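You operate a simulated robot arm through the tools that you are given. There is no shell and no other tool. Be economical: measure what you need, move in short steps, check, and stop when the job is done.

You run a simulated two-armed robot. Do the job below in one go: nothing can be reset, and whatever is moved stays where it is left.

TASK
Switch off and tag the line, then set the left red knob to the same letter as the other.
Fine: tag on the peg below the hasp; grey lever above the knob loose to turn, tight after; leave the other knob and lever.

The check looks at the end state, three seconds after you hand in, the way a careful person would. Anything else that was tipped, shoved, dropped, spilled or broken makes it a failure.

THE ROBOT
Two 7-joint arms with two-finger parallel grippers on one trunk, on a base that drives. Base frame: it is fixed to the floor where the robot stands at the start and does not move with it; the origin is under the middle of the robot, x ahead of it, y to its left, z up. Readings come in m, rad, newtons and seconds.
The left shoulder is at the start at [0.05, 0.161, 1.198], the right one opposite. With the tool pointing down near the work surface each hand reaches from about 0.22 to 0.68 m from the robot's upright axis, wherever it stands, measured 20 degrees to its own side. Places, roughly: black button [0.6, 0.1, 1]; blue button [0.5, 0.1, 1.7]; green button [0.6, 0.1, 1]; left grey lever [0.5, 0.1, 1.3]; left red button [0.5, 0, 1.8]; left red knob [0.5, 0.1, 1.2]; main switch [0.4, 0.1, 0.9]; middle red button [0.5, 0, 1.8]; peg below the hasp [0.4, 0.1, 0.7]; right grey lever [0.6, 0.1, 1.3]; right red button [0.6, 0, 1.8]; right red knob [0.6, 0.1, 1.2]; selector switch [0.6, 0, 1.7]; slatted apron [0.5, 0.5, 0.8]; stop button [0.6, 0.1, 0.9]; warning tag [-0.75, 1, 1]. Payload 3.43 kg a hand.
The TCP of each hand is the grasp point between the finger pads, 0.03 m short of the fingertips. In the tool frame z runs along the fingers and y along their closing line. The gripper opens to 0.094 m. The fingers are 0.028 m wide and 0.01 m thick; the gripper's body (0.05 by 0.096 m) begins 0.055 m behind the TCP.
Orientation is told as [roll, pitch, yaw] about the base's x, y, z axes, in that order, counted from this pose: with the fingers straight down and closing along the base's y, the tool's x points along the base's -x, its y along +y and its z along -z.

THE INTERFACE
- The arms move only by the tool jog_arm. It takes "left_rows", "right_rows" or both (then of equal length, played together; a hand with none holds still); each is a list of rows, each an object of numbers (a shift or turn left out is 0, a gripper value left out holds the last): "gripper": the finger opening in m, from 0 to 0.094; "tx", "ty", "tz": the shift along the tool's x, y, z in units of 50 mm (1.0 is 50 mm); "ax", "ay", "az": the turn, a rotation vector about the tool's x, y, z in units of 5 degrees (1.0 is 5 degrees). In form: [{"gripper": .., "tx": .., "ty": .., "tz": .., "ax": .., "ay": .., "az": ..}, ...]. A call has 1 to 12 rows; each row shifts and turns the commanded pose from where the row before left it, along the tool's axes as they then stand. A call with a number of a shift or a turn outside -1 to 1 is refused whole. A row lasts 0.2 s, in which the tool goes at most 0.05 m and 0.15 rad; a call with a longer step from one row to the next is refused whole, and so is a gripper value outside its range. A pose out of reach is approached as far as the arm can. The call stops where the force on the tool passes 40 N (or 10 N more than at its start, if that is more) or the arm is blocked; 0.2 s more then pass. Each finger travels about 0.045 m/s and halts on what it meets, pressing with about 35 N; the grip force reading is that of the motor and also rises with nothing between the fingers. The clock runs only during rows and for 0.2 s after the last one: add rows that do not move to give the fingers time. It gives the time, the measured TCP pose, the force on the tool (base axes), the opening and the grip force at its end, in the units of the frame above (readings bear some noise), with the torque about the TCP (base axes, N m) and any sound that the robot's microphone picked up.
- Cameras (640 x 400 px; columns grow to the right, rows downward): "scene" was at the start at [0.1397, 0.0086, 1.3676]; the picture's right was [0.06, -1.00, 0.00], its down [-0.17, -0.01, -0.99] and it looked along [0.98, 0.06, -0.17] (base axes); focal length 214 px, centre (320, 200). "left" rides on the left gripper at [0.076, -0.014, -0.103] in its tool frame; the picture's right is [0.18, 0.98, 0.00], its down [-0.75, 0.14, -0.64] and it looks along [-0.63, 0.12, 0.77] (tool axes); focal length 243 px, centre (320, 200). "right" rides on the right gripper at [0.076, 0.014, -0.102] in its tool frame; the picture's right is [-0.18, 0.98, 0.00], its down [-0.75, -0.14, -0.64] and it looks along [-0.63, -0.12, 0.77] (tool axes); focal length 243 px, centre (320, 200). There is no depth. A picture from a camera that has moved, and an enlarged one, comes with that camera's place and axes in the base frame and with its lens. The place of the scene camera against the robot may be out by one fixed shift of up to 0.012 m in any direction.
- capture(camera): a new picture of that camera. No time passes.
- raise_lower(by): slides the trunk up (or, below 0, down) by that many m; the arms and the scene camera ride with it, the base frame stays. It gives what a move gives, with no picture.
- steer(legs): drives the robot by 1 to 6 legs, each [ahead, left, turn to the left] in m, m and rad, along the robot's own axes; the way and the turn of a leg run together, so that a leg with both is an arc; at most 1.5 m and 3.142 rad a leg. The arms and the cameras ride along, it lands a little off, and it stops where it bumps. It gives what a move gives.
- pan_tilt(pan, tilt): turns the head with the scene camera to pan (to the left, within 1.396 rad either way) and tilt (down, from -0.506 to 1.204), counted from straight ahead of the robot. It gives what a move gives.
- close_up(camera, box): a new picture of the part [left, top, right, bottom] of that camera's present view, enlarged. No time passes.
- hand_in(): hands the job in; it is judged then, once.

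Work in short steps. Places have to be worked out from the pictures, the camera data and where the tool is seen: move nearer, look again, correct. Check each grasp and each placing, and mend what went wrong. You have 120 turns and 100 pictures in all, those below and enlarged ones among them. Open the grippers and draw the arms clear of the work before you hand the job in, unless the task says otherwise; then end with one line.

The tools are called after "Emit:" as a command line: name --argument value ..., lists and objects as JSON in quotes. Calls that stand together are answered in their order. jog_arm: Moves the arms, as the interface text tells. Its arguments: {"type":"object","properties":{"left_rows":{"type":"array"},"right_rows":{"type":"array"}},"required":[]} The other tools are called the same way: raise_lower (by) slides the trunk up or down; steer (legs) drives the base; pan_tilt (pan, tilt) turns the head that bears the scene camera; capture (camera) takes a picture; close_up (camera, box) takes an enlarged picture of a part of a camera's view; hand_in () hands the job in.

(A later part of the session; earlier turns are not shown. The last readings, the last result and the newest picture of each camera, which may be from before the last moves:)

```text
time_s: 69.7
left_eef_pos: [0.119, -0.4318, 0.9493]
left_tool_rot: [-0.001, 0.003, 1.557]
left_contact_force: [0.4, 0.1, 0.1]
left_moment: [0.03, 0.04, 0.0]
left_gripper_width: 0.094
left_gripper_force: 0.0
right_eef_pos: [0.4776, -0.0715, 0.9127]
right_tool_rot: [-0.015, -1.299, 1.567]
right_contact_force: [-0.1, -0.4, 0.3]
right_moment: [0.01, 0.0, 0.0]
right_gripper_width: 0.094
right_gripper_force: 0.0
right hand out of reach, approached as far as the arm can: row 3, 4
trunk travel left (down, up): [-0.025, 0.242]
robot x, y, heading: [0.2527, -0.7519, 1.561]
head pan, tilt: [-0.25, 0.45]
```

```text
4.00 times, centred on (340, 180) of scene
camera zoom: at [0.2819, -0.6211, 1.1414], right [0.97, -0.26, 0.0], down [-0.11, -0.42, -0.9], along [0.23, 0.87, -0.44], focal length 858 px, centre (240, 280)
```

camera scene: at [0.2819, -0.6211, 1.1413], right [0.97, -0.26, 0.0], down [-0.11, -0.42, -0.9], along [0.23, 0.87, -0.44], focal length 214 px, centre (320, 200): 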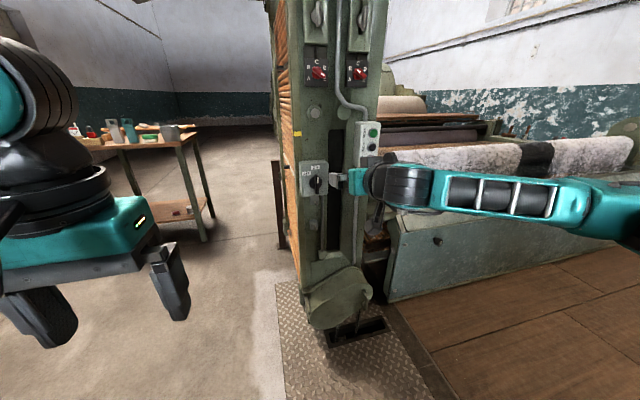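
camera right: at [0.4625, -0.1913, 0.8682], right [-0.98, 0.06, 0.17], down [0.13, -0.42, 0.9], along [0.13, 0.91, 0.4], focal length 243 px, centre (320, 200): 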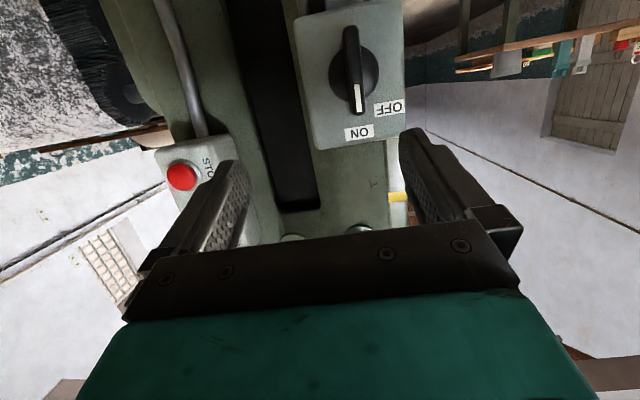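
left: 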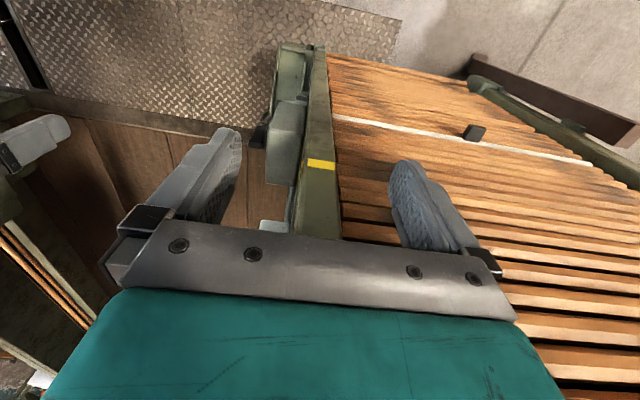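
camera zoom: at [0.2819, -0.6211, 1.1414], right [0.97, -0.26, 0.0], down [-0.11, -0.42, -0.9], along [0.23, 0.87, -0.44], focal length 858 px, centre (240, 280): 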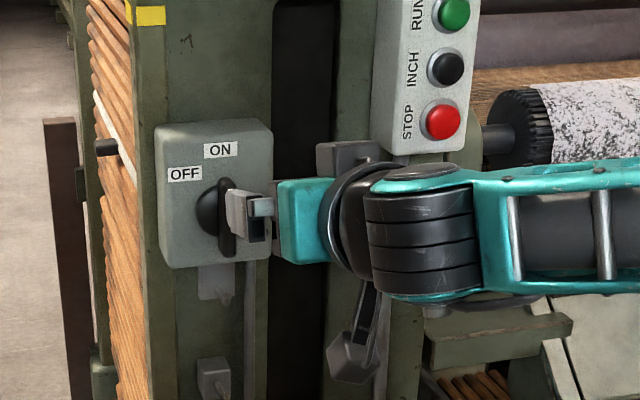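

Beyond ~0.65 m ahead it limits, so I'll hold the hand nearer and drive the base instead. I retract while lowering and shifting to -x to see what is reachable.

Emit:
jog_arm --right_rows '[{"tz": -0.6}, {"tz": -0.6}, {"tz": -0.6}, {"ty": 0.3, "tx": 0.4}, {"ty": 0.3, "tx": 0.4}, {}]'

```text
time_s: 71.1
left_eef_pos: [0.1176, -0.4326, 0.9496]
left_tool_rot: [0.0, 0.003, 1.557]
left_contact_force: [-0.4, 0.1, 0.6]
left_moment: [0.04, 0.01, 0.01]
left_gripper_width: 0.0939
left_gripper_force: 0.1
right_eef_pos: [0.4773, -0.158, 0.9355]
right_tool_rot: [-0.011, -1.303, 1.569]
right_contact_force: [-0.7, 0.6, 0.1]
right_moment: [0.01, 0.01, 0.0]
right_gripper_width: 0.0941
right_gripper_force: 0.1
right hand out of reach, approached as far as the arm can: row 4, 5
trunk travel left (down, up): [-0.025, 0.242]
robot x, y, heading: [0.2483, -0.7488, 1.554]
head pan, tilt: [-0.25, 0.45]
```

Lowering the hand is what limits it. I test whether a different roll about the tool axis frees it: roll +30°, then move down.

Emit:
jog_arm --right_rows '[{"az": 1}, {"az": 1}, {"az": 1}, {"az": 1}, {"az": 1}, {"az": 1}, {"tx": 0.43, "ty": -0.25}, {"tx": 0.43, "ty": -0.25}, {"tx": 0.43, "ty": -0.25}, {}]'

```text
time_s: 73.3
left_eef_pos: [0.1192, -0.4318, 0.9499]
left_tool_rot: [0.001, 0.001, 1.557]
left_contact_force: [-0.2, -0.2, 0.2]
left_moment: [0.01, 0.01, 0.0]
left_gripper_width: 0.094
left_gripper_force: 0.1
right_eef_pos: [0.478, -0.1584, 0.9341]
right_tool_rot: [1.065, -0.992, 0.419]
right_contact_force: [0.4, -0.4, 0.3]
right_moment: [0.0, -0.03, -0.05]
right_gripper_width: 0.0939
right_gripper_force: 0.0
right hand out of reach, approached as far as the arm can: row 7, 8, 9
trunk travel left (down, up): [-0.025, 0.242]
robot x, y, heading: [0.2472, -0.7515, 1.553]
head pan, tilt: [-0.25, 0.45]
```

Roll is not the limit. I undo it and test pointing 30° outward (to the right), then moving down.

Emit:
jog_arm --right_rows '[{"az": -1}, {"az": -1}, {"az": -1}, {"az": -1}, {"az": -1}, {"az": -1}, {"ax": 1}, {"ax": 1}, {"ax": 1}, {"ax": 1}, {"ax": 1}, {"ax": 1}]'

Emit:
jog_arm --right_rows '[{"tx": 0.4}, {"tx": 0.4}, {"tx": 0.4}, {"tx": 0.4}, {}]'

```text
time_s: 75.9
left_eef_pos: [0.1192, -0.4311, 0.9495]
left_tool_rot: [0.002, 0.001, 1.558]
left_contact_force: [0.2, -0.6, -0.3]
left_moment: [-0.02, -0.02, 0.01]
left_gripper_width: 0.0941
left_gripper_force: 0.1
right_eef_pos: [0.4765, -0.1576, 0.9335]
right_tool_rot: [-0.537, -1.302, 1.567]
right_contact_force: [-0.4, 0.8, 0.5]
right_moment: [0.01, -0.02, 0.01]
right_gripper_width: 0.0939
right_gripper_force: 0.1
trunk travel left (down, up): [-0.025, 0.242]
robot x, y, heading: [0.2482, -0.7578, 1.559]
head pan, tilt: [-0.25, 0.45]
```

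```text
time_s: 77.1
left_eef_pos: [0.1194, -0.4314, 0.9499]
left_tool_rot: [-0.001, 0.002, 1.558]
left_contact_force: [-0.9, 0.0, 0.4]
left_moment: [0.0, 0.04, 0.0]
left_gripper_width: 0.0943
left_gripper_force: 0.1
right_eef_pos: [0.4794, -0.1791, 0.8563]
right_tool_rot: [-0.536, -1.302, 1.568]
right_contact_force: [0.8, 0.6, -1.0]
right_moment: [-0.01, -0.02, -0.02]
right_gripper_width: 0.0939
right_gripper_force: 0.1
trunk travel left (down, up): [-0.025, 0.242]
robot x, y, heading: [0.2513, -0.7515, 1.557]
head pan, tilt: [-0.25, 0.45]
```

Pointing outward frees the wrist entirely. So I level the pitch, turn the robot left by 0.54 so the hand points +y again, and shift over to the panel.

Emit:
jog_arm --right_rows '[{"ay": -1}, {"ay": -1}, {"ay": -1}, {}]'

Emit:
steer --legs '[[0, 0, 0.54], [-0.075, -0.286, 0]]'

Emit:
pan_tilt --pan -0.65 --tilt 0.45

Emit:
capture --camera "scene"

Emit:
capture --camera "right"

```text
time_s: 78.1
left_eef_pos: [0.1196, -0.4307, 0.9503]
left_tool_rot: [0.0, 0.002, 1.557]
left_contact_force: [0.2, 0.1, -0.6]
left_moment: [0.0, -0.02, -0.01]
left_gripper_width: 0.0938
left_gripper_force: 0.0
right_eef_pos: [0.4775, -0.1793, 0.857]
right_tool_rot: [-1.8, -1.431, 2.849]
right_contact_force: [0.1, 0.0, 0.5]
right_moment: [0.01, 0.02, 0.03]
right_gripper_width: 0.0938
right_gripper_force: 0.1
trunk travel left (down, up): [-0.025, 0.242]
robot x, y, heading: [0.2492, -0.7517, 1.552]
head pan, tilt: [-0.25, 0.45]
```

```text
time_s: 82.7
left_eef_pos: [0.2558, -0.4667, 0.9507]
left_tool_rot: [0.003, 0.003, 2.093]
left_contact_force: [0.7, 0.7, -0.2]
left_moment: [0.02, -0.02, 0.0]
left_gripper_width: 0.0938
left_gripper_force: 0.0
right_eef_pos: [0.434, -0.0673, 0.8559]
right_tool_rot: [-1.787, -1.432, -2.908]
right_contact_force: [-0.2, -0.7, -0.3]
right_moment: [-0.02, -0.01, -0.04]
right_gripper_width: 0.0941
right_gripper_force: 0.0
trunk travel left (down, up): [-0.025, 0.242]
robot x, y, heading: [0.5338, -0.6757, 2.103]
head pan, tilt: [-0.25, 0.45]
```

```text
time_s: 83.5
left_eef_pos: [0.2551, -0.4668, 0.9493]
left_tool_rot: [0.0, 0.003, 2.094]
left_contact_force: [0.4, -1.0, -0.3]
left_moment: [0.01, -0.02, -0.02]
left_gripper_width: 0.0939
left_gripper_force: 0.0
right_eef_pos: [0.4332, -0.067, 0.856]
right_tool_rot: [-1.788, -1.429, -2.909]
right_contact_force: [-0.6, 0.5, -0.1]
right_moment: [-0.02, 0.01, 0.01]
right_gripper_width: 0.0941
right_gripper_force: 0.0
trunk travel left (down, up): [-0.025, 0.242]
robot x, y, heading: [0.5323, -0.6765, 2.094]
head pan, tilt: [-0.649, 0.45]
```

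```text
70 pictures are left
camera scene: at [0.5309, -0.5473, 1.1414], right [0.99, -0.12, 0.0], down [-0.05, -0.43, -0.9], along [0.11, 0.89, -0.44], focal length 214 px, centre (320, 200)
```

scene: 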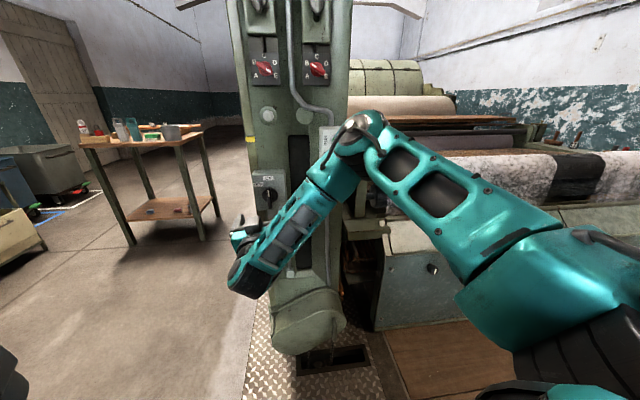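

```text
69 pictures are left
camera right: at [0.4325, -0.1681, 0.7766], right [-1.0, -0.02, 0.05], down [0.05, -0.66, 0.75], along [0.02, 0.75, 0.66], focal length 243 px, centre (320, 200)
```

right: 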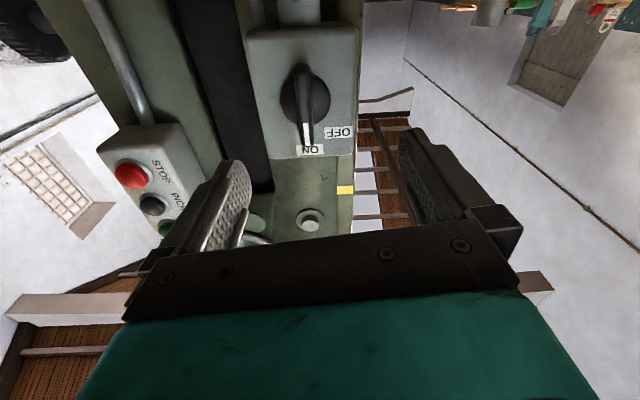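

The hand points at +y and the switch is at (0.447, 0.075, 0.856), with the bar's front near y=0.05. I level the roll (7.5°), align, and approach half way.

Emit:
jog_arm --right_rows '[{"az": 0.75, "ty": -0.14}, {"az": 0.75, "ty": -0.14}, {"tz": 0.6}, {"tz": 0.6}, {}]'

Emit:
capture --camera "right"

```text
time_s: 84.7
left_eef_pos: [0.2557, -0.4669, 0.9495]
left_tool_rot: [0.0, 0.001, 2.095]
left_contact_force: [-0.2, -0.3, 0.3]
left_moment: [0.0, 0.04, -0.02]
left_gripper_width: 0.0936
left_gripper_force: 0.1
right_eef_pos: [0.4464, -0.0062, 0.8606]
right_tool_rot: [-2.967, -1.544, -1.733]
right_contact_force: [1.0, -0.5, 0.2]
right_moment: [0.0, 0.01, 0.01]
right_gripper_width: 0.0939
right_gripper_force: 0.1
trunk travel left (down, up): [-0.025, 0.242]
robot x, y, heading: [0.5313, -0.6789, 2.096]
head pan, tilt: [-0.649, 0.45]
```

```text
68 pictures are left
camera right: at [0.4337, -0.1087, 0.7815], right [-0.98, -0.02, 0.18], down [0.15, -0.66, 0.74], along [0.1, 0.75, 0.65], focal length 243 px, centre (320, 200)
```

right: 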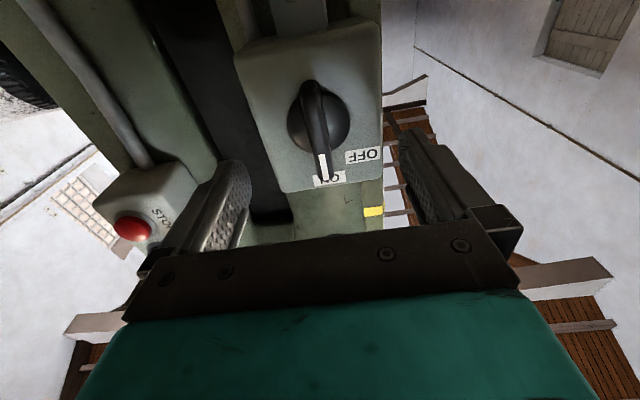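

Well centred. I advance 0.04 m and close softly on the bar.

Emit:
jog_arm --right_rows '[{"tz": 0.4}, {"tz": 0.4}, {"gripper": 0.0}, {}, {}, {}, {}, {}, {}]'

Emit:
capture --camera "right"

```text
time_s: 86.7
left_eef_pos: [0.2573, -0.4666, 0.951]
left_tool_rot: [0.002, -0.001, 2.093]
left_contact_force: [0.5, -0.8, 0.1]
left_moment: [0.0, -0.02, 0.01]
left_gripper_width: 0.0942
left_gripper_force: 0.1
right_eef_pos: [0.4456, 0.0319, 0.8635]
right_tool_rot: [-3.005, -1.545, -1.705]
right_contact_force: [28.7, -8.0, -0.6]
right_moment: [0.3, -0.13, -0.72]
right_gripper_width: 0.0127
right_gripper_force: 45.2
right hand out of reach, approached as far as the arm can: row 1
trunk travel left (down, up): [-0.025, 0.242]
robot x, y, heading: [0.5335, -0.6753, 2.095]
head pan, tilt: [-0.649, 0.45]
```

```text
67 pictures are left
camera right: at [0.4319, -0.0696, 0.7848], right [-0.98, -0.01, 0.18], down [0.14, -0.66, 0.74], along [0.11, 0.75, 0.65], focal length 243 px, centre (320, 200)
```

right: 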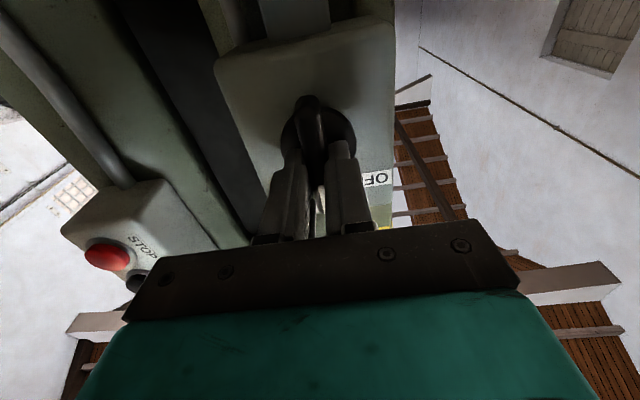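

Gripped (12.7 mm) with some side load. I relieve it by 4 mm, drop to the axis height, and begin turning counter-clockwise toward OFF.

Emit:
jog_arm --right_rows '[{"ty": -0.08, "tx": 0.1}, {}]'

Emit:
jog_arm --right_rows '[{"az": -1}, {"az": -1}, {"az": -1}, {"az": -1}, {"az": -1}, {"az": -1}]'

Emit:
capture --camera "right"

```text
time_s: 87.3
left_eef_pos: [0.2565, -0.4685, 0.9503]
left_tool_rot: [0.0, -0.002, 2.095]
left_contact_force: [0.9, 0.5, 0.2]
left_moment: [-0.01, -0.01, 0.0]
left_gripper_width: 0.0942
left_gripper_force: 0.1
right_eef_pos: [0.4461, 0.0317, 0.8641]
right_tool_rot: [3.134, -1.541, -1.563]
right_contact_force: [32.2, -3.1, 10.0]
right_moment: [-1.32, -0.14, -0.4]
right_gripper_width: 0.0128
right_gripper_force: 44.9
right hand out of reach, approached as far as the arm can: row 1
trunk travel left (down, up): [-0.025, 0.242]
robot x, y, heading: [0.5334, -0.6727, 2.092]
head pan, tilt: [-0.649, 0.45]
```

```text
time_s: 88.7
left_eef_pos: [0.2559, -0.4689, 0.951]
left_tool_rot: [0.002, -0.001, 2.094]
left_contact_force: [0.5, -1.3, -1.3]
left_moment: [0.01, -0.01, 0.02]
left_gripper_width: 0.0942
left_gripper_force: 0.1
right_eef_pos: [0.444, 0.0319, 0.8626]
right_tool_rot: [-1.631, -1.043, -3.086]
right_contact_force: [29.2, 5.0, 6.3]
right_moment: [0.85, -0.06, 1.03]
right_gripper_width: 0.0128
right_gripper_force: 45.0
trunk travel left (down, up): [-0.025, 0.242]
robot x, y, heading: [0.5333, -0.6728, 2.094]
head pan, tilt: [-0.649, 0.45]
```

```text
66 pictures are left
camera right: at [0.4701, -0.0692, 0.7868], right [-0.94, 0.01, -0.34], down [-0.25, -0.66, 0.7], along [-0.22, 0.75, 0.63], focal length 243 px, centre (320, 200)
```

right: 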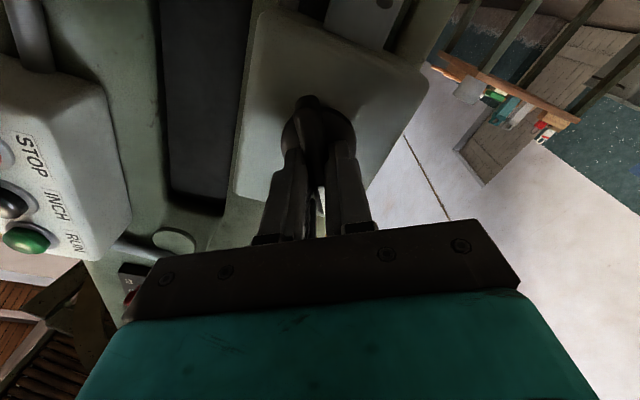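

The handle is following freely with almost no torque. I continue another 30°.

Emit:
jog_arm --right_rows '[{"az": -1}, {"az": -1}, {"az": -1}, {"az": -1}, {"az": -1}, {"az": -1}]'

Emit:
capture --camera "right"

Emit:
close_up --camera "scene" --box '[220, 140, 340, 240]'

```text
time_s: 90.1
left_eef_pos: [0.2568, -0.4673, 0.951]
left_tool_rot: [0.002, 0.002, 2.094]
left_contact_force: [0.0, 0.3, 0.4]
left_moment: [0.02, -0.02, -0.02]
left_gripper_width: 0.0937
left_gripper_force: 0.1
right_eef_pos: [0.4429, 0.0329, 0.8612]
right_tool_rot: [-1.599, -0.519, -3.12]
right_contact_force: [26.4, 0.6, 1.1]
right_moment: [-0.22, -0.09, 0.94]
right_gripper_width: 0.0131
right_gripper_force: 44.3
trunk travel left (down, up): [-0.025, 0.242]
robot x, y, heading: [0.5319, -0.6772, 2.092]
head pan, tilt: [-0.649, 0.45]
```

```text
65 pictures are left
camera right: at [0.5019, -0.0698, 0.8087], right [-0.65, 0.01, -0.76], down [-0.58, -0.66, 0.48], along [-0.5, 0.75, 0.43], focal length 243 px, centre (320, 200)
```

right: 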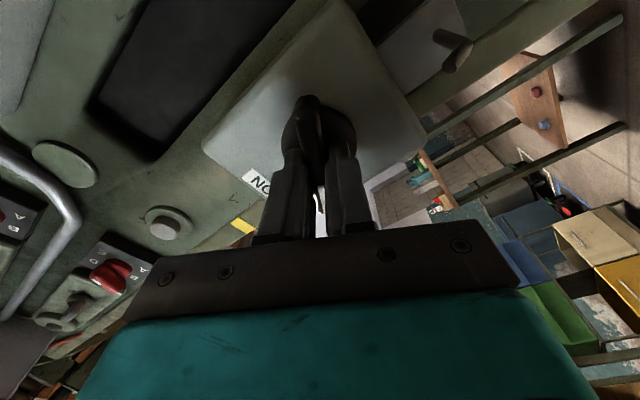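

```text
4.00 times, centred on (280, 190) of scene
camera zoom: at [0.5331, -0.5477, 1.1414], right [0.99, -0.13, 0.0], down [-0.06, -0.43, -0.9], along [0.11, 0.89, -0.44], focal length 858 px, centre (480, 240)
```

zoom: 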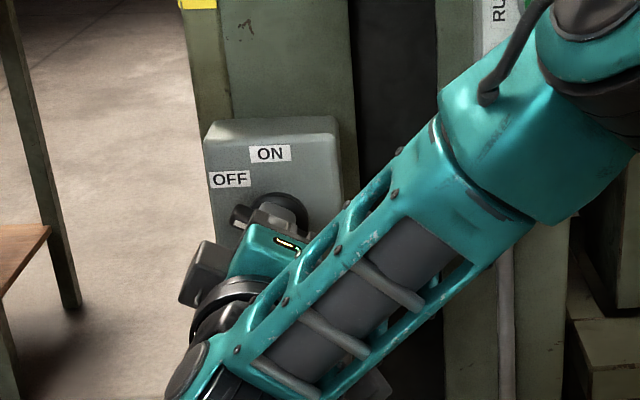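

60° with little torque and no stop felt yet. I go on gently 15° more, watching for a stop.

Emit:
jog_arm --right_rows '[{"az": -1}, {"az": -1}, {"az": -1}]'

```text
time_s: 90.9
left_eef_pos: [0.2564, -0.4674, 0.9506]
left_tool_rot: [0.001, 0.0, 2.095]
left_contact_force: [-0.5, 0.1, 0.6]
left_moment: [0.02, 0.01, 0.0]
left_gripper_width: 0.094
left_gripper_force: 0.0
right_eef_pos: [0.4421, 0.0321, 0.8588]
right_tool_rot: [-1.592, -0.256, -3.127]
right_contact_force: [24.3, -1.8, -2.5]
right_moment: [-0.73, -0.08, 0.89]
right_gripper_width: 0.0131
right_gripper_force: 44.9
trunk travel left (down, up): [-0.025, 0.242]
robot x, y, heading: [0.5314, -0.6748, 2.095]
head pan, tilt: [-0.649, 0.45]
```

Still free. I open the fingers, draw back and look at the handle.

Emit:
jog_arm --right_rows '[{"gripper": 0.06}, {}, {}, {}, {"tz": -0.5}, {"tz": -0.8}, {"tz": -0.8}, {}]'

Emit:
capture --camera "right"

Emit:
close_up --camera "scene" --box '[220, 140, 340, 240]'

```text
time_s: 92.7
left_eef_pos: [0.2559, -0.4679, 0.9494]
left_tool_rot: [-0.001, 0.001, 2.095]
left_contact_force: [0.6, -0.1, 0.3]
left_moment: [0.0, 0.02, 0.0]
left_gripper_width: 0.0939
left_gripper_force: 0.1
right_eef_pos: [0.4448, -0.0759, 0.8586]
right_tool_rot: [-1.602, -0.256, -3.116]
right_contact_force: [0.2, -0.1, 0.4]
right_moment: [0.0, -0.05, 0.0]
right_gripper_width: 0.0601
right_gripper_force: 0.2
trunk travel left (down, up): [-0.025, 0.242]
robot x, y, heading: [0.5324, -0.6741, 2.089]
head pan, tilt: [-0.649, 0.45]
```

```text
63 pictures are left
camera right: at [0.5163, -0.1758, 0.8223], right [-0.43, 0.02, -0.9], down [-0.68, -0.66, 0.31], along [-0.59, 0.75, 0.3], focal length 243 px, centre (320, 200)
```

right: 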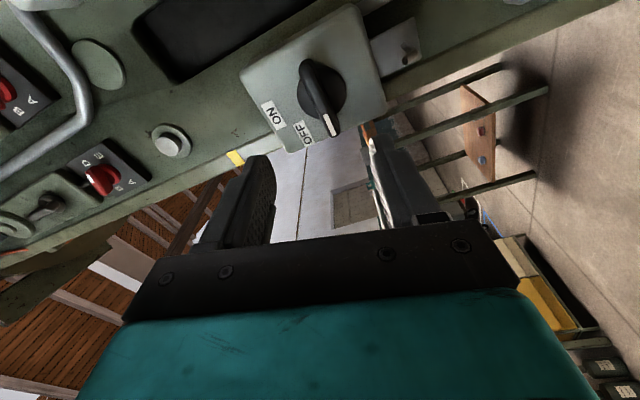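

```text
4.00 times, centred on (280, 190) of scene
camera zoom: at [0.5309, -0.5474, 1.1414], right [0.99, -0.13, 0.0], down [-0.05, -0.43, -0.9], along [0.11, 0.89, -0.44], focal length 858 px, centre (480, 240)
```

zoom: 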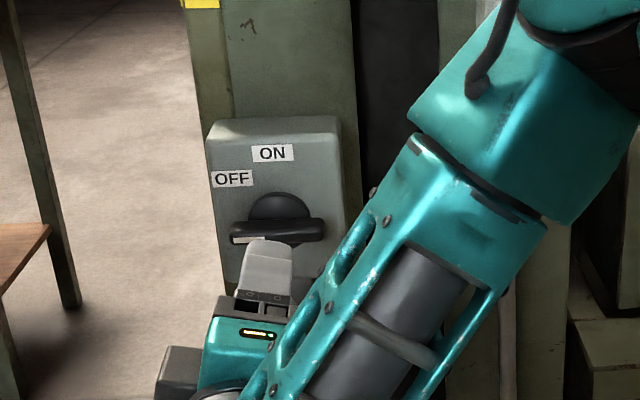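

Emit:
close_up --camera "right" --box '[220, 0, 420, 160]'

```text
2.50 times, centred on (320, 80) of right
camera zoom: at [0.5163, -0.1758, 0.8223], right [-0.43, 0.02, -0.9], down [-0.68, -0.66, 0.31], along [-0.59, 0.75, 0.3], focal length 606 px, centre (320, 500)
```

zoom: 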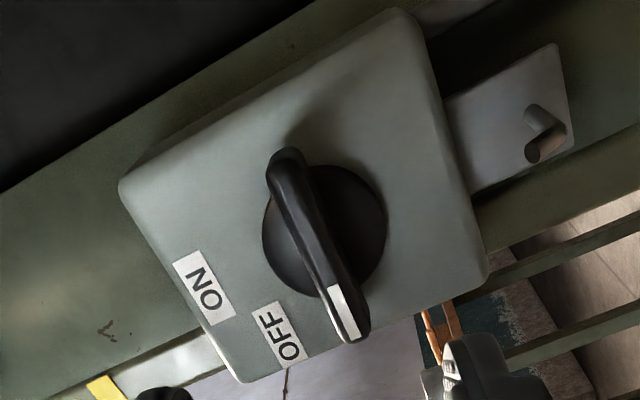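

The handle now lies parallel to the box's horizontal edges: it snapped a further ~15° to 90° by itself, so that's the OFF rest position. Next I fetch the tag: retract, raise the trunk, and drive toward the bench.

Emit:
jog_arm --right_rows '[{"tz": -0.9}, {"tz": -0.9}, {"tz": -0.9}, {}]'

Emit:
steer --legs '[[0.425, 0.736, 0], [0, 0, -0.524], [0, 0.5, 0], [0.75, 0, 0]]'

Emit:
raise_lower --by 0.2

Emit:
pan_tilt --pan 0 --tilt 0.5

Emit:
capture --camera "scene"

```text
time_s: 93.7
left_eef_pos: [0.256, -0.4685, 0.9487]
left_tool_rot: [0.0, 0.002, 2.094]
left_contact_force: [0.1, 0.3, -1.2]
left_moment: [0.02, 0.0, -0.01]
left_gripper_width: 0.0938
left_gripper_force: 0.1
right_eef_pos: [0.4434, -0.2104, 0.8558]
right_tool_rot: [-1.599, -0.256, -3.115]
right_contact_force: [0.2, -0.5, -0.1]
right_moment: [0.02, 0.02, 0.0]
right_gripper_width: 0.0601
right_gripper_force: 0.1
right hand out of reach, approached as far as the arm can: row 3
trunk travel left (down, up): [-0.025, 0.242]
robot x, y, heading: [0.5319, -0.6774, 2.095]
head pan, tilt: [-0.649, 0.45]
```

```text
time_s: 110.4
left_eef_pos: [-0.9451, 0.4104, 0.95]
left_tool_rot: [0.001, 0.003, 1.546]
left_contact_force: [0.1, -0.7, 0.4]
left_moment: [0.02, -0.03, 0.0]
left_gripper_width: 0.094
left_gripper_force: 0.0
right_eef_pos: [-0.6495, 0.5334, 0.8564]
right_tool_rot: [-1.596, -0.258, 2.617]
right_contact_force: [0.3, -0.7, -1.1]
right_moment: [0.02, -0.01, 0.0]
right_gripper_width: 0.0601
right_gripper_force: 0.0
trunk travel left (down, up): [-0.025, 0.242]
robot x, y, heading: [-0.8183, 0.0906, 1.546]
head pan, tilt: [-0.649, 0.45]
```

```text
time_s: 112.5
left_eef_pos: [-0.946, 0.4105, 1.1492]
left_tool_rot: [-0.001, 0.002, 1.546]
left_contact_force: [-0.4, -0.2, -0.3]
left_moment: [-0.02, -0.02, -0.02]
left_gripper_width: 0.0941
left_gripper_force: 0.0
right_eef_pos: [-0.6499, 0.534, 1.0563]
right_tool_rot: [-1.597, -0.257, 2.618]
right_contact_force: [0.5, 0.1, 0.6]
right_moment: [0.0, -0.05, 0.0]
right_gripper_width: 0.0598
right_gripper_force: 0.0
trunk travel left (down, up): [-0.225, 0.042]
robot x, y, heading: [-0.8171, 0.0928, 1.549]
head pan, tilt: [-0.649, 0.45]
```

```text
time_s: 113.6
left_eef_pos: [-0.945, 0.4113, 1.1501]
left_tool_rot: [0.0, 0.003, 1.547]
left_contact_force: [0.1, -0.3, 0.2]
left_moment: [0.0, -0.02, 0.02]
left_gripper_width: 0.0941
left_gripper_force: 0.0
right_eef_pos: [-0.6509, 0.5337, 1.0568]
right_tool_rot: [-1.596, -0.258, 2.617]
right_contact_force: [-0.4, 0.2, 0.1]
right_moment: [-0.01, -0.03, -0.02]
right_gripper_width: 0.0599
right_gripper_force: 0.0
trunk travel left (down, up): [-0.225, 0.042]
robot x, y, heading: [-0.8193, 0.0881, 1.544]
head pan, tilt: [0.0, 0.499]
```

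```text
60 pictures are left
camera scene: at [-0.8069, 0.2225, 1.3369], right [1.0, -0.03, 0.0], down [-0.01, -0.48, -0.88], along [0.02, 0.88, -0.48], focal length 214 px, centre (320, 200)
```

scene: 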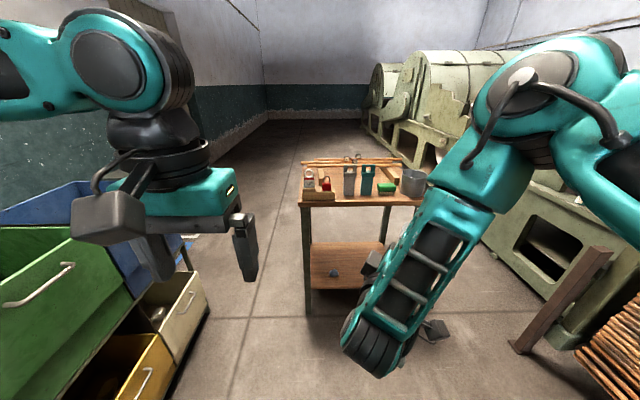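

Emit:
close_up --camera "scene" --box '[290, 150, 350, 210]'

```text
6.67 times, centred on (320, 180) of scene
camera zoom: at [-0.8069, 0.2225, 1.3369], right [1.0, -0.03, 0.0], down [-0.01, -0.48, -0.88], along [0.02, 0.88, -0.48], focal length 1430 px, centre (320, 333)
```

zoom: 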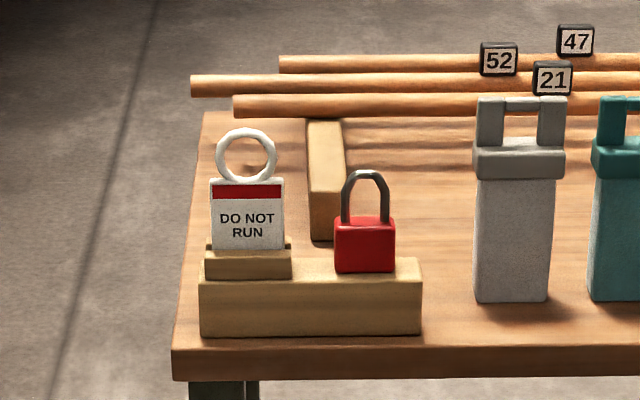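

The tag stands upright with its ring at about (-0.836, 1.12, 0.98), with a padlock to its right. I plan to grip the body's left part diagonally from the upper left, fingers straddling its thickness (closing along y). First I re-orient the hand here in free space.

Emit:
jog_arm --right_rows '[{"ax": -0.964, "ay": 0.274, "az": -0.906}, {"ax": -0.964, "ay": 0.274, "az": -0.906}, {"ax": -0.964, "ay": 0.274, "az": -0.906}, {"ax": -0.964, "ay": 0.274, "az": -0.906}, {"ax": -0.964, "ay": 0.274, "az": -0.906}, {"ax": -0.964, "ay": 0.274, "az": -0.906}, {"ax": -0.964, "ay": 0.274, "az": -0.906}, {"ax": -0.964, "ay": 0.274, "az": -0.906}, {"ax": -0.964, "ay": 0.274, "az": -0.906}, {"ax": -0.964, "ay": 0.274, "az": -0.906}, {"ax": -0.964, "ay": 0.274, "az": -0.906}, {"ax": -0.964, "ay": 0.274, "az": -0.906}]'

Emit:
jog_arm --right_rows '[{"ax": -0.964, "ay": 0.274, "az": -0.906}, {"ax": -0.964, "ay": 0.274, "az": -0.906}, {"ax": -0.964, "ay": 0.274, "az": -0.906}, {}]'

```text
time_s: 116.2
left_eef_pos: [-0.9452, 0.4121, 1.1501]
left_tool_rot: [0.0, 0.001, 1.546]
left_contact_force: [0.3, -0.4, -0.5]
left_moment: [-0.01, 0.0, 0.04]
left_gripper_width: 0.0942
left_gripper_force: 0.0
right_eef_pos: [-0.6527, 0.5339, 1.0558]
right_tool_rot: [-0.634, 0.572, 2.751]
right_contact_force: [-0.2, -0.1, 0.3]
right_moment: [0.02, -0.01, 0.01]
right_gripper_width: 0.06
right_gripper_force: 0.0
right hand out of reach, approached as far as the arm can: row 11, 12
trunk travel left (down, up): [-0.225, 0.042]
robot x, y, heading: [-0.8176, 0.0877, 1.544]
head pan, tilt: [0.0, 0.499]
```

```text
time_s: 117.2
left_eef_pos: [-0.9454, 0.4116, 1.1493]
left_tool_rot: [-0.002, 0.002, 1.546]
left_contact_force: [-0.4, 0.2, 0.0]
left_moment: [0.05, -0.01, -0.02]
left_gripper_width: 0.0942
left_gripper_force: 0.0
right_eef_pos: [-0.6518, 0.5336, 1.0562]
right_tool_rot: [-0.637, 0.571, 2.75]
right_contact_force: [-0.2, -0.4, 0.1]
right_moment: [0.0, 0.01, 0.0]
right_gripper_width: 0.06
right_gripper_force: 0.2
right hand out of reach, approached as far as the arm can: row 1, 2, 3
trunk travel left (down, up): [-0.225, 0.042]
robot x, y, heading: [-0.8169, 0.091, 1.546]
head pan, tilt: [0.0, 0.499]
```

A roll limit stops it. With the robot turned further left (heading ~2.1) this orientation comes easily, so I turn and then finish the rotation.

Emit:
steer --legs '[[0, 0, 0.6]]'

```text
time_s: 119.2
left_eef_pos: [-1.1063, 0.2806, 1.1503]
left_tool_rot: [0.0, 0.001, 2.154]
left_contact_force: [0.7, 0.0, 0.1]
left_moment: [-0.01, -0.03, -0.02]
left_gripper_width: 0.0938
left_gripper_force: 0.0
right_eef_pos: [-0.9356, 0.5484, 1.056]
right_tool_rot: [-0.634, 0.572, -2.926]
right_contact_force: [0.4, 0.5, -0.6]
right_moment: [0.0, 0.04, 0.0]
right_gripper_width: 0.06
right_gripper_force: 0.0
trunk travel left (down, up): [-0.225, 0.042]
robot x, y, heading: [-0.8167, 0.0888, 2.151]
head pan, tilt: [0.0, 0.499]
```

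Emit:
jog_arm --right_rows '[{"ax": -0.878, "ay": 0.299, "az": 0.11}, {"ax": -0.878, "ay": 0.299, "az": 0.11}, {"ax": -0.878, "ay": 0.299, "az": 0.11}, {"ax": -0.878, "ay": 0.299, "az": 0.11}, {"ax": -0.878, "ay": 0.299, "az": 0.11}, {"ax": -0.878, "ay": 0.299, "az": 0.11}, {"ax": -0.878, "ay": 0.299, "az": 0.11}, {"ax": -0.878, "ay": 0.299, "az": 0.11}, {"ax": -0.878, "ay": 0.299, "az": 0.11}, {"ax": -0.878, "ay": 0.299, "az": 0.11}, {}]'

```text
time_s: 121.6
left_eef_pos: [-1.1041, 0.2806, 1.1496]
left_tool_rot: [-0.001, 0.001, 2.154]
left_contact_force: [-0.2, -0.5, 0.6]
left_moment: [-0.06, 0.0, -0.01]
left_gripper_width: 0.0938
left_gripper_force: 0.1
right_eef_pos: [-0.9353, 0.5495, 1.0558]
right_tool_rot: [-0.604, 0.579, -2.942]
right_contact_force: [0.5, -0.1, 0.3]
right_moment: [0.04, 0.0, -0.01]
right_gripper_width: 0.0602
right_gripper_force: 0.2
right hand out of reach, approached as far as the arm can: row 2, 3, 4, 5, 6, 7, 8, 9, 10
trunk travel left (down, up): [-0.225, 0.042]
robot x, y, heading: [-0.8167, 0.0903, 2.153]
head pan, tilt: [0.0, 0.499]
```

Emit:
jog_arm --right_rows '[{"tx": 0.06, "ty": -0.57, "tz": 0.47}, {"tx": 0.06, "ty": -0.57, "tz": 0.47}, {"tx": 0.06, "ty": -0.57, "tz": 0.47}, {"ax": -0.878, "ay": 0.299, "az": 0.11}, {"ax": -0.878, "ay": 0.299, "az": 0.11}, {"ax": -0.878, "ay": 0.299, "az": 0.11}, {"ax": -0.878, "ay": 0.299, "az": 0.11}, {"ax": -0.878, "ay": 0.299, "az": 0.11}, {"ax": -0.878, "ay": 0.299, "az": 0.11}, {"ax": -0.878, "ay": 0.299, "az": 0.11}, {"ax": -0.878, "ay": 0.299, "az": 0.11}, {}]'

Emit:
capture --camera "scene"

```text
time_s: 124.2
left_eef_pos: [-1.1053, 0.2813, 1.1501]
left_tool_rot: [-0.001, 0.001, 2.155]
left_contact_force: [-0.2, 0.3, 0.6]
left_moment: [-0.01, -0.01, 0.01]
left_gripper_width: 0.094
left_gripper_force: 0.1
right_eef_pos: [-0.9347, 0.5499, 1.0556]
right_tool_rot: [-0.603, 0.577, -2.941]
right_contact_force: [-0.6, -1.0, 0.3]
right_moment: [-0.01, 0.0, -0.01]
right_gripper_width: 0.0599
right_gripper_force: 0.1
right hand out of reach, approached as far as the arm can: row 1, 2, 3, 4, 5, 6, 7, 8, 9, 10, 11
trunk travel left (down, up): [-0.225, 0.042]
robot x, y, heading: [-0.8159, 0.0873, 2.15]
head pan, tilt: [0.0, 0.499]
```

```text
58 pictures are left
camera scene: at [-0.8822, 0.201, 1.3369], right [0.84, 0.55, 0.0], down [0.26, -0.4, -0.88], along [-0.48, 0.73, -0.48], focal length 214 px, centre (320, 200)
```

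scene: 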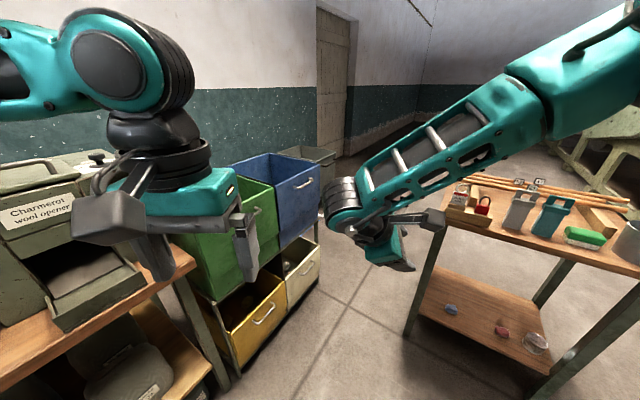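

This configuration is jammed. A simpler plan: grip the tag by its left and right edges (body ~0.048 wide) with the hand pointing +y, the pose already proven at heading 2.1, and carry it straight onto the peg. I rotate the hand back to pointing +y.

Emit:
jog_arm --right_rows '[{"ax": 0.309, "ay": 0.533, "az": 0.974}, {"ax": 0.309, "ay": 0.533, "az": 0.974}, {"ax": 0.309, "ay": 0.533, "az": 0.974}, {"ax": 0.309, "ay": 0.533, "az": 0.974}, {"ax": 0.309, "ay": 0.533, "az": 0.974}, {"ax": 0.309, "ay": 0.533, "az": 0.974}, {"ax": 0.309, "ay": 0.533, "az": 0.974}, {"ax": 0.309, "ay": 0.533, "az": 0.974}, {"ax": 0.309, "ay": 0.533, "az": 0.974}, {"ax": 0.309, "ay": 0.533, "az": 0.974}, {"ax": 0.309, "ay": 0.533, "az": 0.974}, {"ax": 0.309, "ay": 0.533, "az": 0.974}]'

Emit:
jog_arm --right_rows '[{"ax": 0.309, "ay": 0.533, "az": 0.974}, {"ax": 0.309, "ay": 0.533, "az": 0.974}, {"ax": 0.309, "ay": 0.533, "az": 0.974}, {"ax": 0.309, "ay": 0.533, "az": 0.974}, {"ax": 0.309, "ay": 0.533, "az": 0.974}, {"ax": 0.309, "ay": 0.533, "az": 0.974}, {"ax": 0.309, "ay": 0.533, "az": 0.974}, {"ax": 0.309, "ay": 0.533, "az": 0.974}, {"ax": 0.309, "ay": 0.533, "az": 0.974}, {"ax": 0.309, "ay": 0.533, "az": 0.974}, {"ax": 0.309, "ay": 0.533, "az": 0.974}, {}]'

```text
time_s: 126.8
left_eef_pos: [-1.1071, 0.2806, 1.1493]
left_tool_rot: [0.0, 0.002, 2.153]
left_contact_force: [0.4, 0.2, -0.3]
left_moment: [-0.03, 0.01, -0.01]
left_gripper_width: 0.094
left_gripper_force: 0.1
right_eef_pos: [-0.935, 0.5488, 1.0568]
right_tool_rot: [-1.321, 0.002, 2.268]
right_contact_force: [0.3, -0.7, 0.9]
right_moment: [0.0, -0.02, 0.05]
right_gripper_width: 0.0599
right_gripper_force: 0.0
trunk travel left (down, up): [-0.225, 0.042]
robot x, y, heading: [-0.8215, 0.0906, 2.151]
head pan, tilt: [0.0, 0.499]
```

```text
time_s: 129.4
left_eef_pos: [-1.1051, 0.2802, 1.1494]
left_tool_rot: [0.002, 0.002, 2.154]
left_contact_force: [0.9, 0.6, 0.1]
left_moment: [0.02, 0.01, 0.02]
left_gripper_width: 0.0941
left_gripper_force: 0.0
right_eef_pos: [-0.8452, 0.4696, 1.0504]
right_tool_rot: [-1.294, -0.809, 1.485]
right_contact_force: [-0.2, -0.4, 0.3]
right_moment: [0.02, -0.02, 0.0]
right_gripper_width: 0.06
right_gripper_force: 0.1
right hand out of reach, approached as far as the arm can: row 3, 4, 5, 6, 7, 8, 9, 10
trunk travel left (down, up): [-0.225, 0.042]
robot x, y, heading: [-0.8165, 0.0906, 2.147]
head pan, tilt: [0.0, 0.499]
```

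The hand is too close in for that. I extend it forward-right first, then finish the rotation.

Emit:
jog_arm --right_rows '[{"tx": -0.554, "ty": 0.531, "tz": 0.254}, {"tx": -0.554, "ty": 0.531, "tz": 0.254}, {"tx": -0.554, "ty": 0.531, "tz": 0.254}, {"tx": -0.554, "ty": 0.531, "tz": 0.254}, {"tx": -0.554, "ty": 0.531, "tz": 0.254}, {"tx": -0.554, "ty": 0.531, "tz": 0.254}, {"tx": -0.554, "ty": 0.531, "tz": 0.254}]'

Emit:
jog_arm --right_rows '[{"ax": -0.998, "ay": -0.517, "az": 0.357}, {"ax": -0.998, "ay": -0.517, "az": 0.357}, {"ax": -0.998, "ay": -0.517, "az": 0.357}, {"ax": -0.998, "ay": -0.517, "az": 0.357}, {"ax": -0.998, "ay": -0.517, "az": 0.357}, {"ax": -0.998, "ay": -0.517, "az": 0.357}, {"ax": -0.998, "ay": -0.517, "az": 0.357}, {"ax": -0.998, "ay": -0.517, "az": 0.357}, {"ax": -0.998, "ay": -0.517, "az": 0.357}, {"ax": -0.998, "ay": -0.517, "az": 0.357}, {"ax": -0.998, "ay": -0.517, "az": 0.357}, {"ax": -0.998, "ay": -0.517, "az": 0.357}]'

```text
time_s: 131.0
left_eef_pos: [-1.1061, 0.2818, 1.1493]
left_tool_rot: [-0.003, 0.002, 2.154]
left_contact_force: [0.2, 0.8, 0.0]
left_moment: [0.01, -0.01, 0.0]
left_gripper_width: 0.094
left_gripper_force: 0.1
right_eef_pos: [-0.7435, 0.6205, 0.9466]
right_tool_rot: [-1.275, -0.807, 1.475]
right_contact_force: [-0.2, -0.1, 1.0]
right_moment: [-0.01, -0.02, -0.01]
right_gripper_width: 0.0601
right_gripper_force: 0.0
right hand out of reach, approached as far as the arm can: row 1, 2, 3, 4, 5, 6, 7
trunk travel left (down, up): [-0.225, 0.042]
robot x, y, heading: [-0.8189, 0.0891, 2.149]
head pan, tilt: [0.0, 0.499]
```

```text
time_s: 133.6
left_eef_pos: [-1.1066, 0.2803, 1.1496]
left_tool_rot: [-0.001, 0.002, 2.154]
left_contact_force: [-0.4, -0.4, 0.4]
left_moment: [0.03, -0.01, 0.02]
left_gripper_width: 0.094
left_gripper_force: 0.1
right_eef_pos: [-0.7563, 0.6436, 0.9416]
right_tool_rot: [-0.752, -1.401, 2.058]
right_contact_force: [-0.2, -0.4, -0.4]
right_moment: [-0.01, 0.0, -0.03]
right_gripper_width: 0.0599
right_gripper_force: 0.0
right hand out of reach, approached as far as the arm can: row 10, 11, 12
trunk travel left (down, up): [-0.225, 0.042]
robot x, y, heading: [-0.8152, 0.0872, 2.152]
head pan, tilt: [0.0, 0.499]
```

The hand now points nearly +y (15° right of it). I'll make up the rest with the base: turn 0.27 left and drive up to the bench, stopping short of the tag.

Emit:
steer --legs '[[0, 0, 0.27], [0.151, -0.28, 0]]'

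Emit:
pan_tilt --pan -0.9 --tilt 0.5

Emit:
capture --camera "right"

Emit:
capture --camera "scene"

```text
time_s: 137.6
left_eef_pos: [-1.076, 0.5098, 1.1498]
left_tool_rot: [0.0, 0.001, 2.427]
left_contact_force: [-0.4, 0.0, 0.5]
left_moment: [0.01, -0.03, 0.0]
left_gripper_width: 0.0939
left_gripper_force: 0.0
right_eef_pos: [-0.8365, 0.9532, 0.9405]
right_tool_rot: [-0.752, -1.4, 2.329]
right_contact_force: [0.2, 0.7, 0.6]
right_moment: [0.01, 0.0, 0.01]
right_gripper_width: 0.0599
right_gripper_force: 0.1
trunk travel left (down, up): [-0.225, 0.042]
robot x, y, heading: [-0.7432, 0.4042, 2.425]
head pan, tilt: [0.0, 0.499]
```

```text
time_s: 138.8
left_eef_pos: [-1.0752, 0.5092, 1.15]
left_tool_rot: [0.0, 0.002, 2.427]
left_contact_force: [-0.4, 0.3, 0.4]
left_moment: [-0.02, -0.01, 0.0]
left_gripper_width: 0.094
left_gripper_force: 0.0
right_eef_pos: [-0.8367, 0.9546, 0.9423]
right_tool_rot: [-0.752, -1.401, 2.329]
right_contact_force: [0.3, -0.5, 0.0]
right_moment: [-0.01, -0.01, 0.0]
right_gripper_width: 0.0598
right_gripper_force: 0.0
trunk travel left (down, up): [-0.225, 0.042]
robot x, y, heading: [-0.7431, 0.4053, 2.422]
head pan, tilt: [-0.901, 0.499]
```

```text
57 pictures are left
camera right: at [-0.842, 0.8419, 0.878], right [-1.0, 0.01, 0.07], down [0.05, -0.54, 0.84], along [0.05, 0.84, 0.54], focal length 243 px, centre (320, 200)
```

right: 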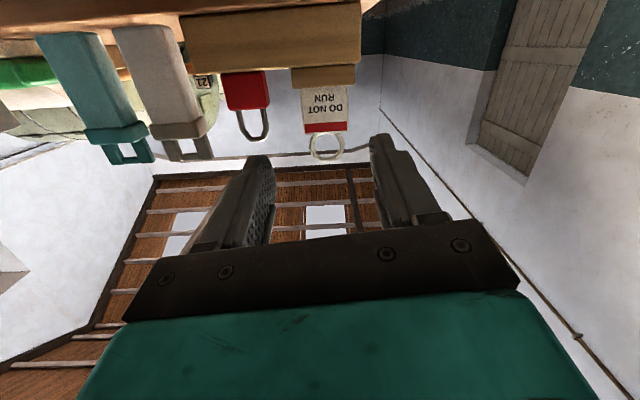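

```text
56 pictures are left
camera scene: at [-0.7646, 0.5226, 1.3369], right [1.0, -0.04, 0.0], down [-0.02, -0.48, -0.88], along [0.04, 0.88, -0.48], focal length 214 px, centre (320, 200)
```

scene: 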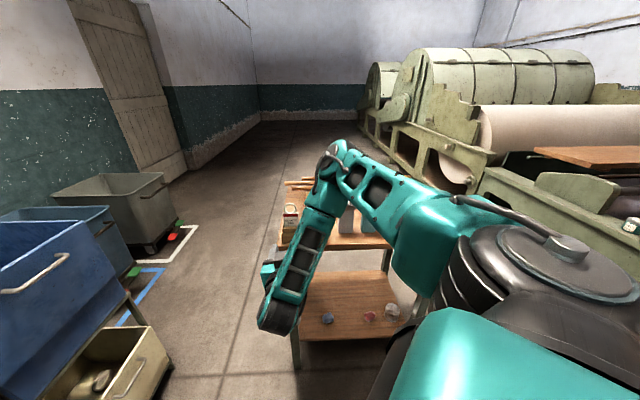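

Well lined up. Tag body centre is near (-0.839, 1.115, 0.94). I level the roll, raise slightly, advance to within ~6 cm and look again.

Emit:
jog_arm --right_rows '[{"az": 0.64, "tx": -0.2}, {"az": 0.64, "tx": -0.2}, {"tz": 0.55}, {"tz": 0.55}, {"tz": 0.5}, {}]'

Emit:
capture --camera "right"

```text
time_s: 140.2
left_eef_pos: [-1.075, 0.509, 1.1498]
left_tool_rot: [0.001, 0.002, 2.426]
left_contact_force: [0.5, -0.5, 0.3]
left_moment: [0.02, 0.01, 0.02]
left_gripper_width: 0.0941
left_gripper_force: 0.1
right_eef_pos: [-0.8664, 1.0245, 0.9529]
right_tool_rot: [-0.045, -1.445, 1.607]
right_contact_force: [0.5, -0.2, 0.5]
right_moment: [0.01, 0.03, -0.01]
right_gripper_width: 0.0598
right_gripper_force: 0.1
right hand out of reach, approached as far as the arm can: row 3, 4, 5
trunk travel left (down, up): [-0.225, 0.042]
robot x, y, heading: [-0.7436, 0.4051, 2.425]
head pan, tilt: [-0.901, 0.499]
```

```text
55 pictures are left
camera right: at [-0.88, 0.9127, 0.8901], right [-0.98, 0.03, 0.18], down [0.13, -0.54, 0.83], along [0.12, 0.84, 0.53], focal length 243 px, centre (320, 200)
```

right: 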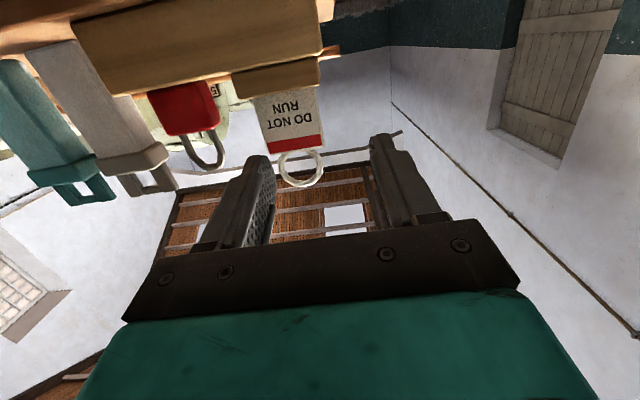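

Extending drifts it at the limit; better to keep the arm where it was and advance with the base. I return the hand to the comfortable pose.

Emit:
jog_arm --right_rows '[{"tz": -0.5, "ty": -0.2}, {"tz": -0.5, "ty": -0.2}, {"tz": -0.5, "ty": -0.2}, {}]'

```text
time_s: 141.2
left_eef_pos: [-1.0751, 0.5091, 1.1494]
left_tool_rot: [0.0, 0.002, 2.426]
left_contact_force: [-0.4, 0.2, -1.3]
left_moment: [-0.02, 0.01, 0.01]
left_gripper_width: 0.0942
left_gripper_force: 0.0
right_eef_pos: [-0.8356, 0.9553, 0.9622]
right_tool_rot: [-0.039, -1.445, 1.609]
right_contact_force: [-0.5, -0.3, -0.7]
right_moment: [-0.02, -0.03, 0.02]
right_gripper_width: 0.0598
right_gripper_force: 0.0
right hand out of reach, approached as far as the arm can: row 3
trunk travel left (down, up): [-0.225, 0.042]
robot x, y, heading: [-0.7454, 0.4064, 2.422]
head pan, tilt: [-0.901, 0.499]
```

Now I advance with the base by 0.1 m toward +y and look.

Emit:
steer --legs '[[0.066, -0.075, 0]]'

Emit:
jog_arm --right_rows '[{"tx": 0.32}, {}]'

Emit:
capture --camera "right"

```text
time_s: 142.6
left_eef_pos: [-1.0736, 0.608, 1.1492]
left_tool_rot: [0.001, 0.002, 2.426]
left_contact_force: [-0.4, 0.0, 0.9]
left_moment: [0.03, 0.03, -0.01]
left_gripper_width: 0.094
left_gripper_force: 0.0
right_eef_pos: [-0.8344, 1.0546, 0.962]
right_tool_rot: [-0.039, -1.442, 1.609]
right_contact_force: [-0.3, -0.1, -0.5]
right_moment: [0.02, -0.01, 0.02]
right_gripper_width: 0.0601
right_gripper_force: 0.1
trunk travel left (down, up): [-0.225, 0.042]
robot x, y, heading: [-0.7426, 0.4963, 2.43]
head pan, tilt: [-0.901, 0.499]
```

```text
time_s: 143.2
left_eef_pos: [-1.0733, 0.6067, 1.1489]
left_tool_rot: [0.0, 0.002, 2.428]
left_contact_force: [-0.8, -0.1, -0.4]
left_moment: [-0.01, -0.04, -0.02]
left_gripper_width: 0.0941
left_gripper_force: 0.1
right_eef_pos: [-0.8337, 1.0518, 0.9471]
right_tool_rot: [-0.041, -1.443, 1.609]
right_contact_force: [0.4, 0.5, 0.6]
right_moment: [0.01, 0.04, -0.02]
right_gripper_width: 0.06
right_gripper_force: 0.0
trunk travel left (down, up): [-0.225, 0.042]
robot x, y, heading: [-0.7429, 0.5057, 2.425]
head pan, tilt: [-0.901, 0.499]
```

```text
54 pictures are left
camera right: at [-0.8482, 0.9393, 0.8849], right [-0.98, 0.02, 0.18], down [0.14, -0.54, 0.83], along [0.12, 0.84, 0.53], focal length 243 px, centre (320, 200)
```

right: 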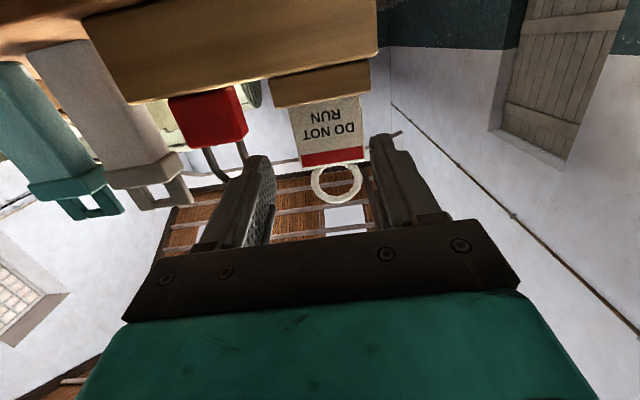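

Nearly there: shift 6 mm to -x, and advance 0.045 m with the base so the pads straddle the tag body.

Emit:
jog_arm --right_rows '[{"ty": 0.12}, {}]'

Emit:
steer --legs '[[0.029, -0.033, 0]]'

Emit:
capture --camera "right"

Emit:
close_up --camera "scene" --box '[240, 180, 380, 300]'

```text
time_s: 143.8
left_eef_pos: [-1.0736, 0.6074, 1.1501]
left_tool_rot: [0.001, 0.002, 2.425]
left_contact_force: [-0.3, -0.3, 0.0]
left_moment: [0.02, -0.02, -0.01]
left_gripper_width: 0.0941
left_gripper_force: 0.0
right_eef_pos: [-0.8411, 1.0525, 0.9463]
right_tool_rot: [-0.039, -1.444, 1.606]
right_contact_force: [0.0, -0.5, -0.1]
right_moment: [0.04, -0.02, -0.02]
right_gripper_width: 0.06
right_gripper_force: 0.1
trunk travel left (down, up): [-0.225, 0.042]
robot x, y, heading: [-0.742, 0.5003, 2.423]
head pan, tilt: [-0.901, 0.499]
```

```text
time_s: 144.7
left_eef_pos: [-1.0738, 0.651, 1.1495]
left_tool_rot: [0.0, 0.001, 2.424]
left_contact_force: [1.0, 1.0, -0.8]
left_moment: [0.0, -0.01, 0.0]
left_gripper_width: 0.0941
left_gripper_force: 0.0
right_eef_pos: [-0.8416, 1.0954, 0.9473]
right_tool_rot: [-0.039, -1.443, 1.609]
right_contact_force: [-1.5, 0.0, -0.3]
right_moment: [0.01, 0.04, 0.0]
right_gripper_width: 0.0601
right_gripper_force: 0.1
trunk travel left (down, up): [-0.225, 0.042]
robot x, y, heading: [-0.7424, 0.5432, 2.426]
head pan, tilt: [-0.901, 0.499]
```

```text
53 pictures are left
camera right: at [-0.8549, 0.9831, 0.8843], right [-0.98, 0.02, 0.18], down [0.14, -0.54, 0.83], along [0.12, 0.84, 0.53], focal length 243 px, centre (320, 200)
```

right: 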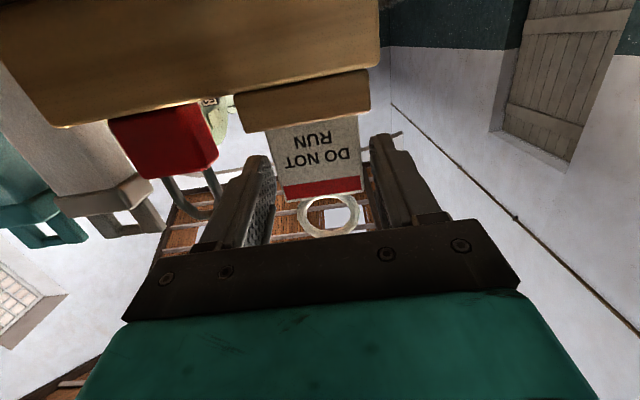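

```text
3.33 times, centred on (310, 240) of scene
camera zoom: at [-0.764, 0.6639, 1.3368], right [1.0, -0.05, 0.0], down [-0.02, -0.48, -0.88], along [0.04, 0.88, -0.48], focal length 715 px, centre (353, 67)
```

zoom: 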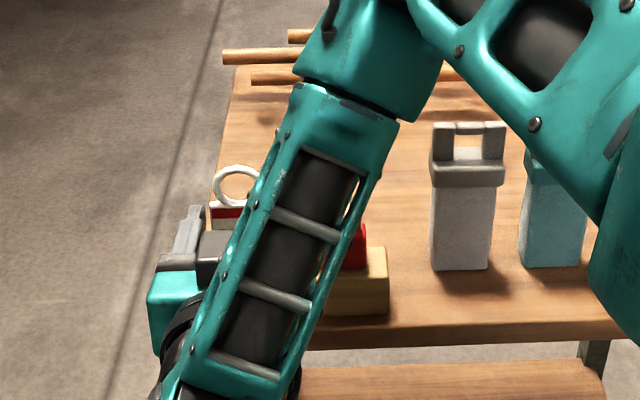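

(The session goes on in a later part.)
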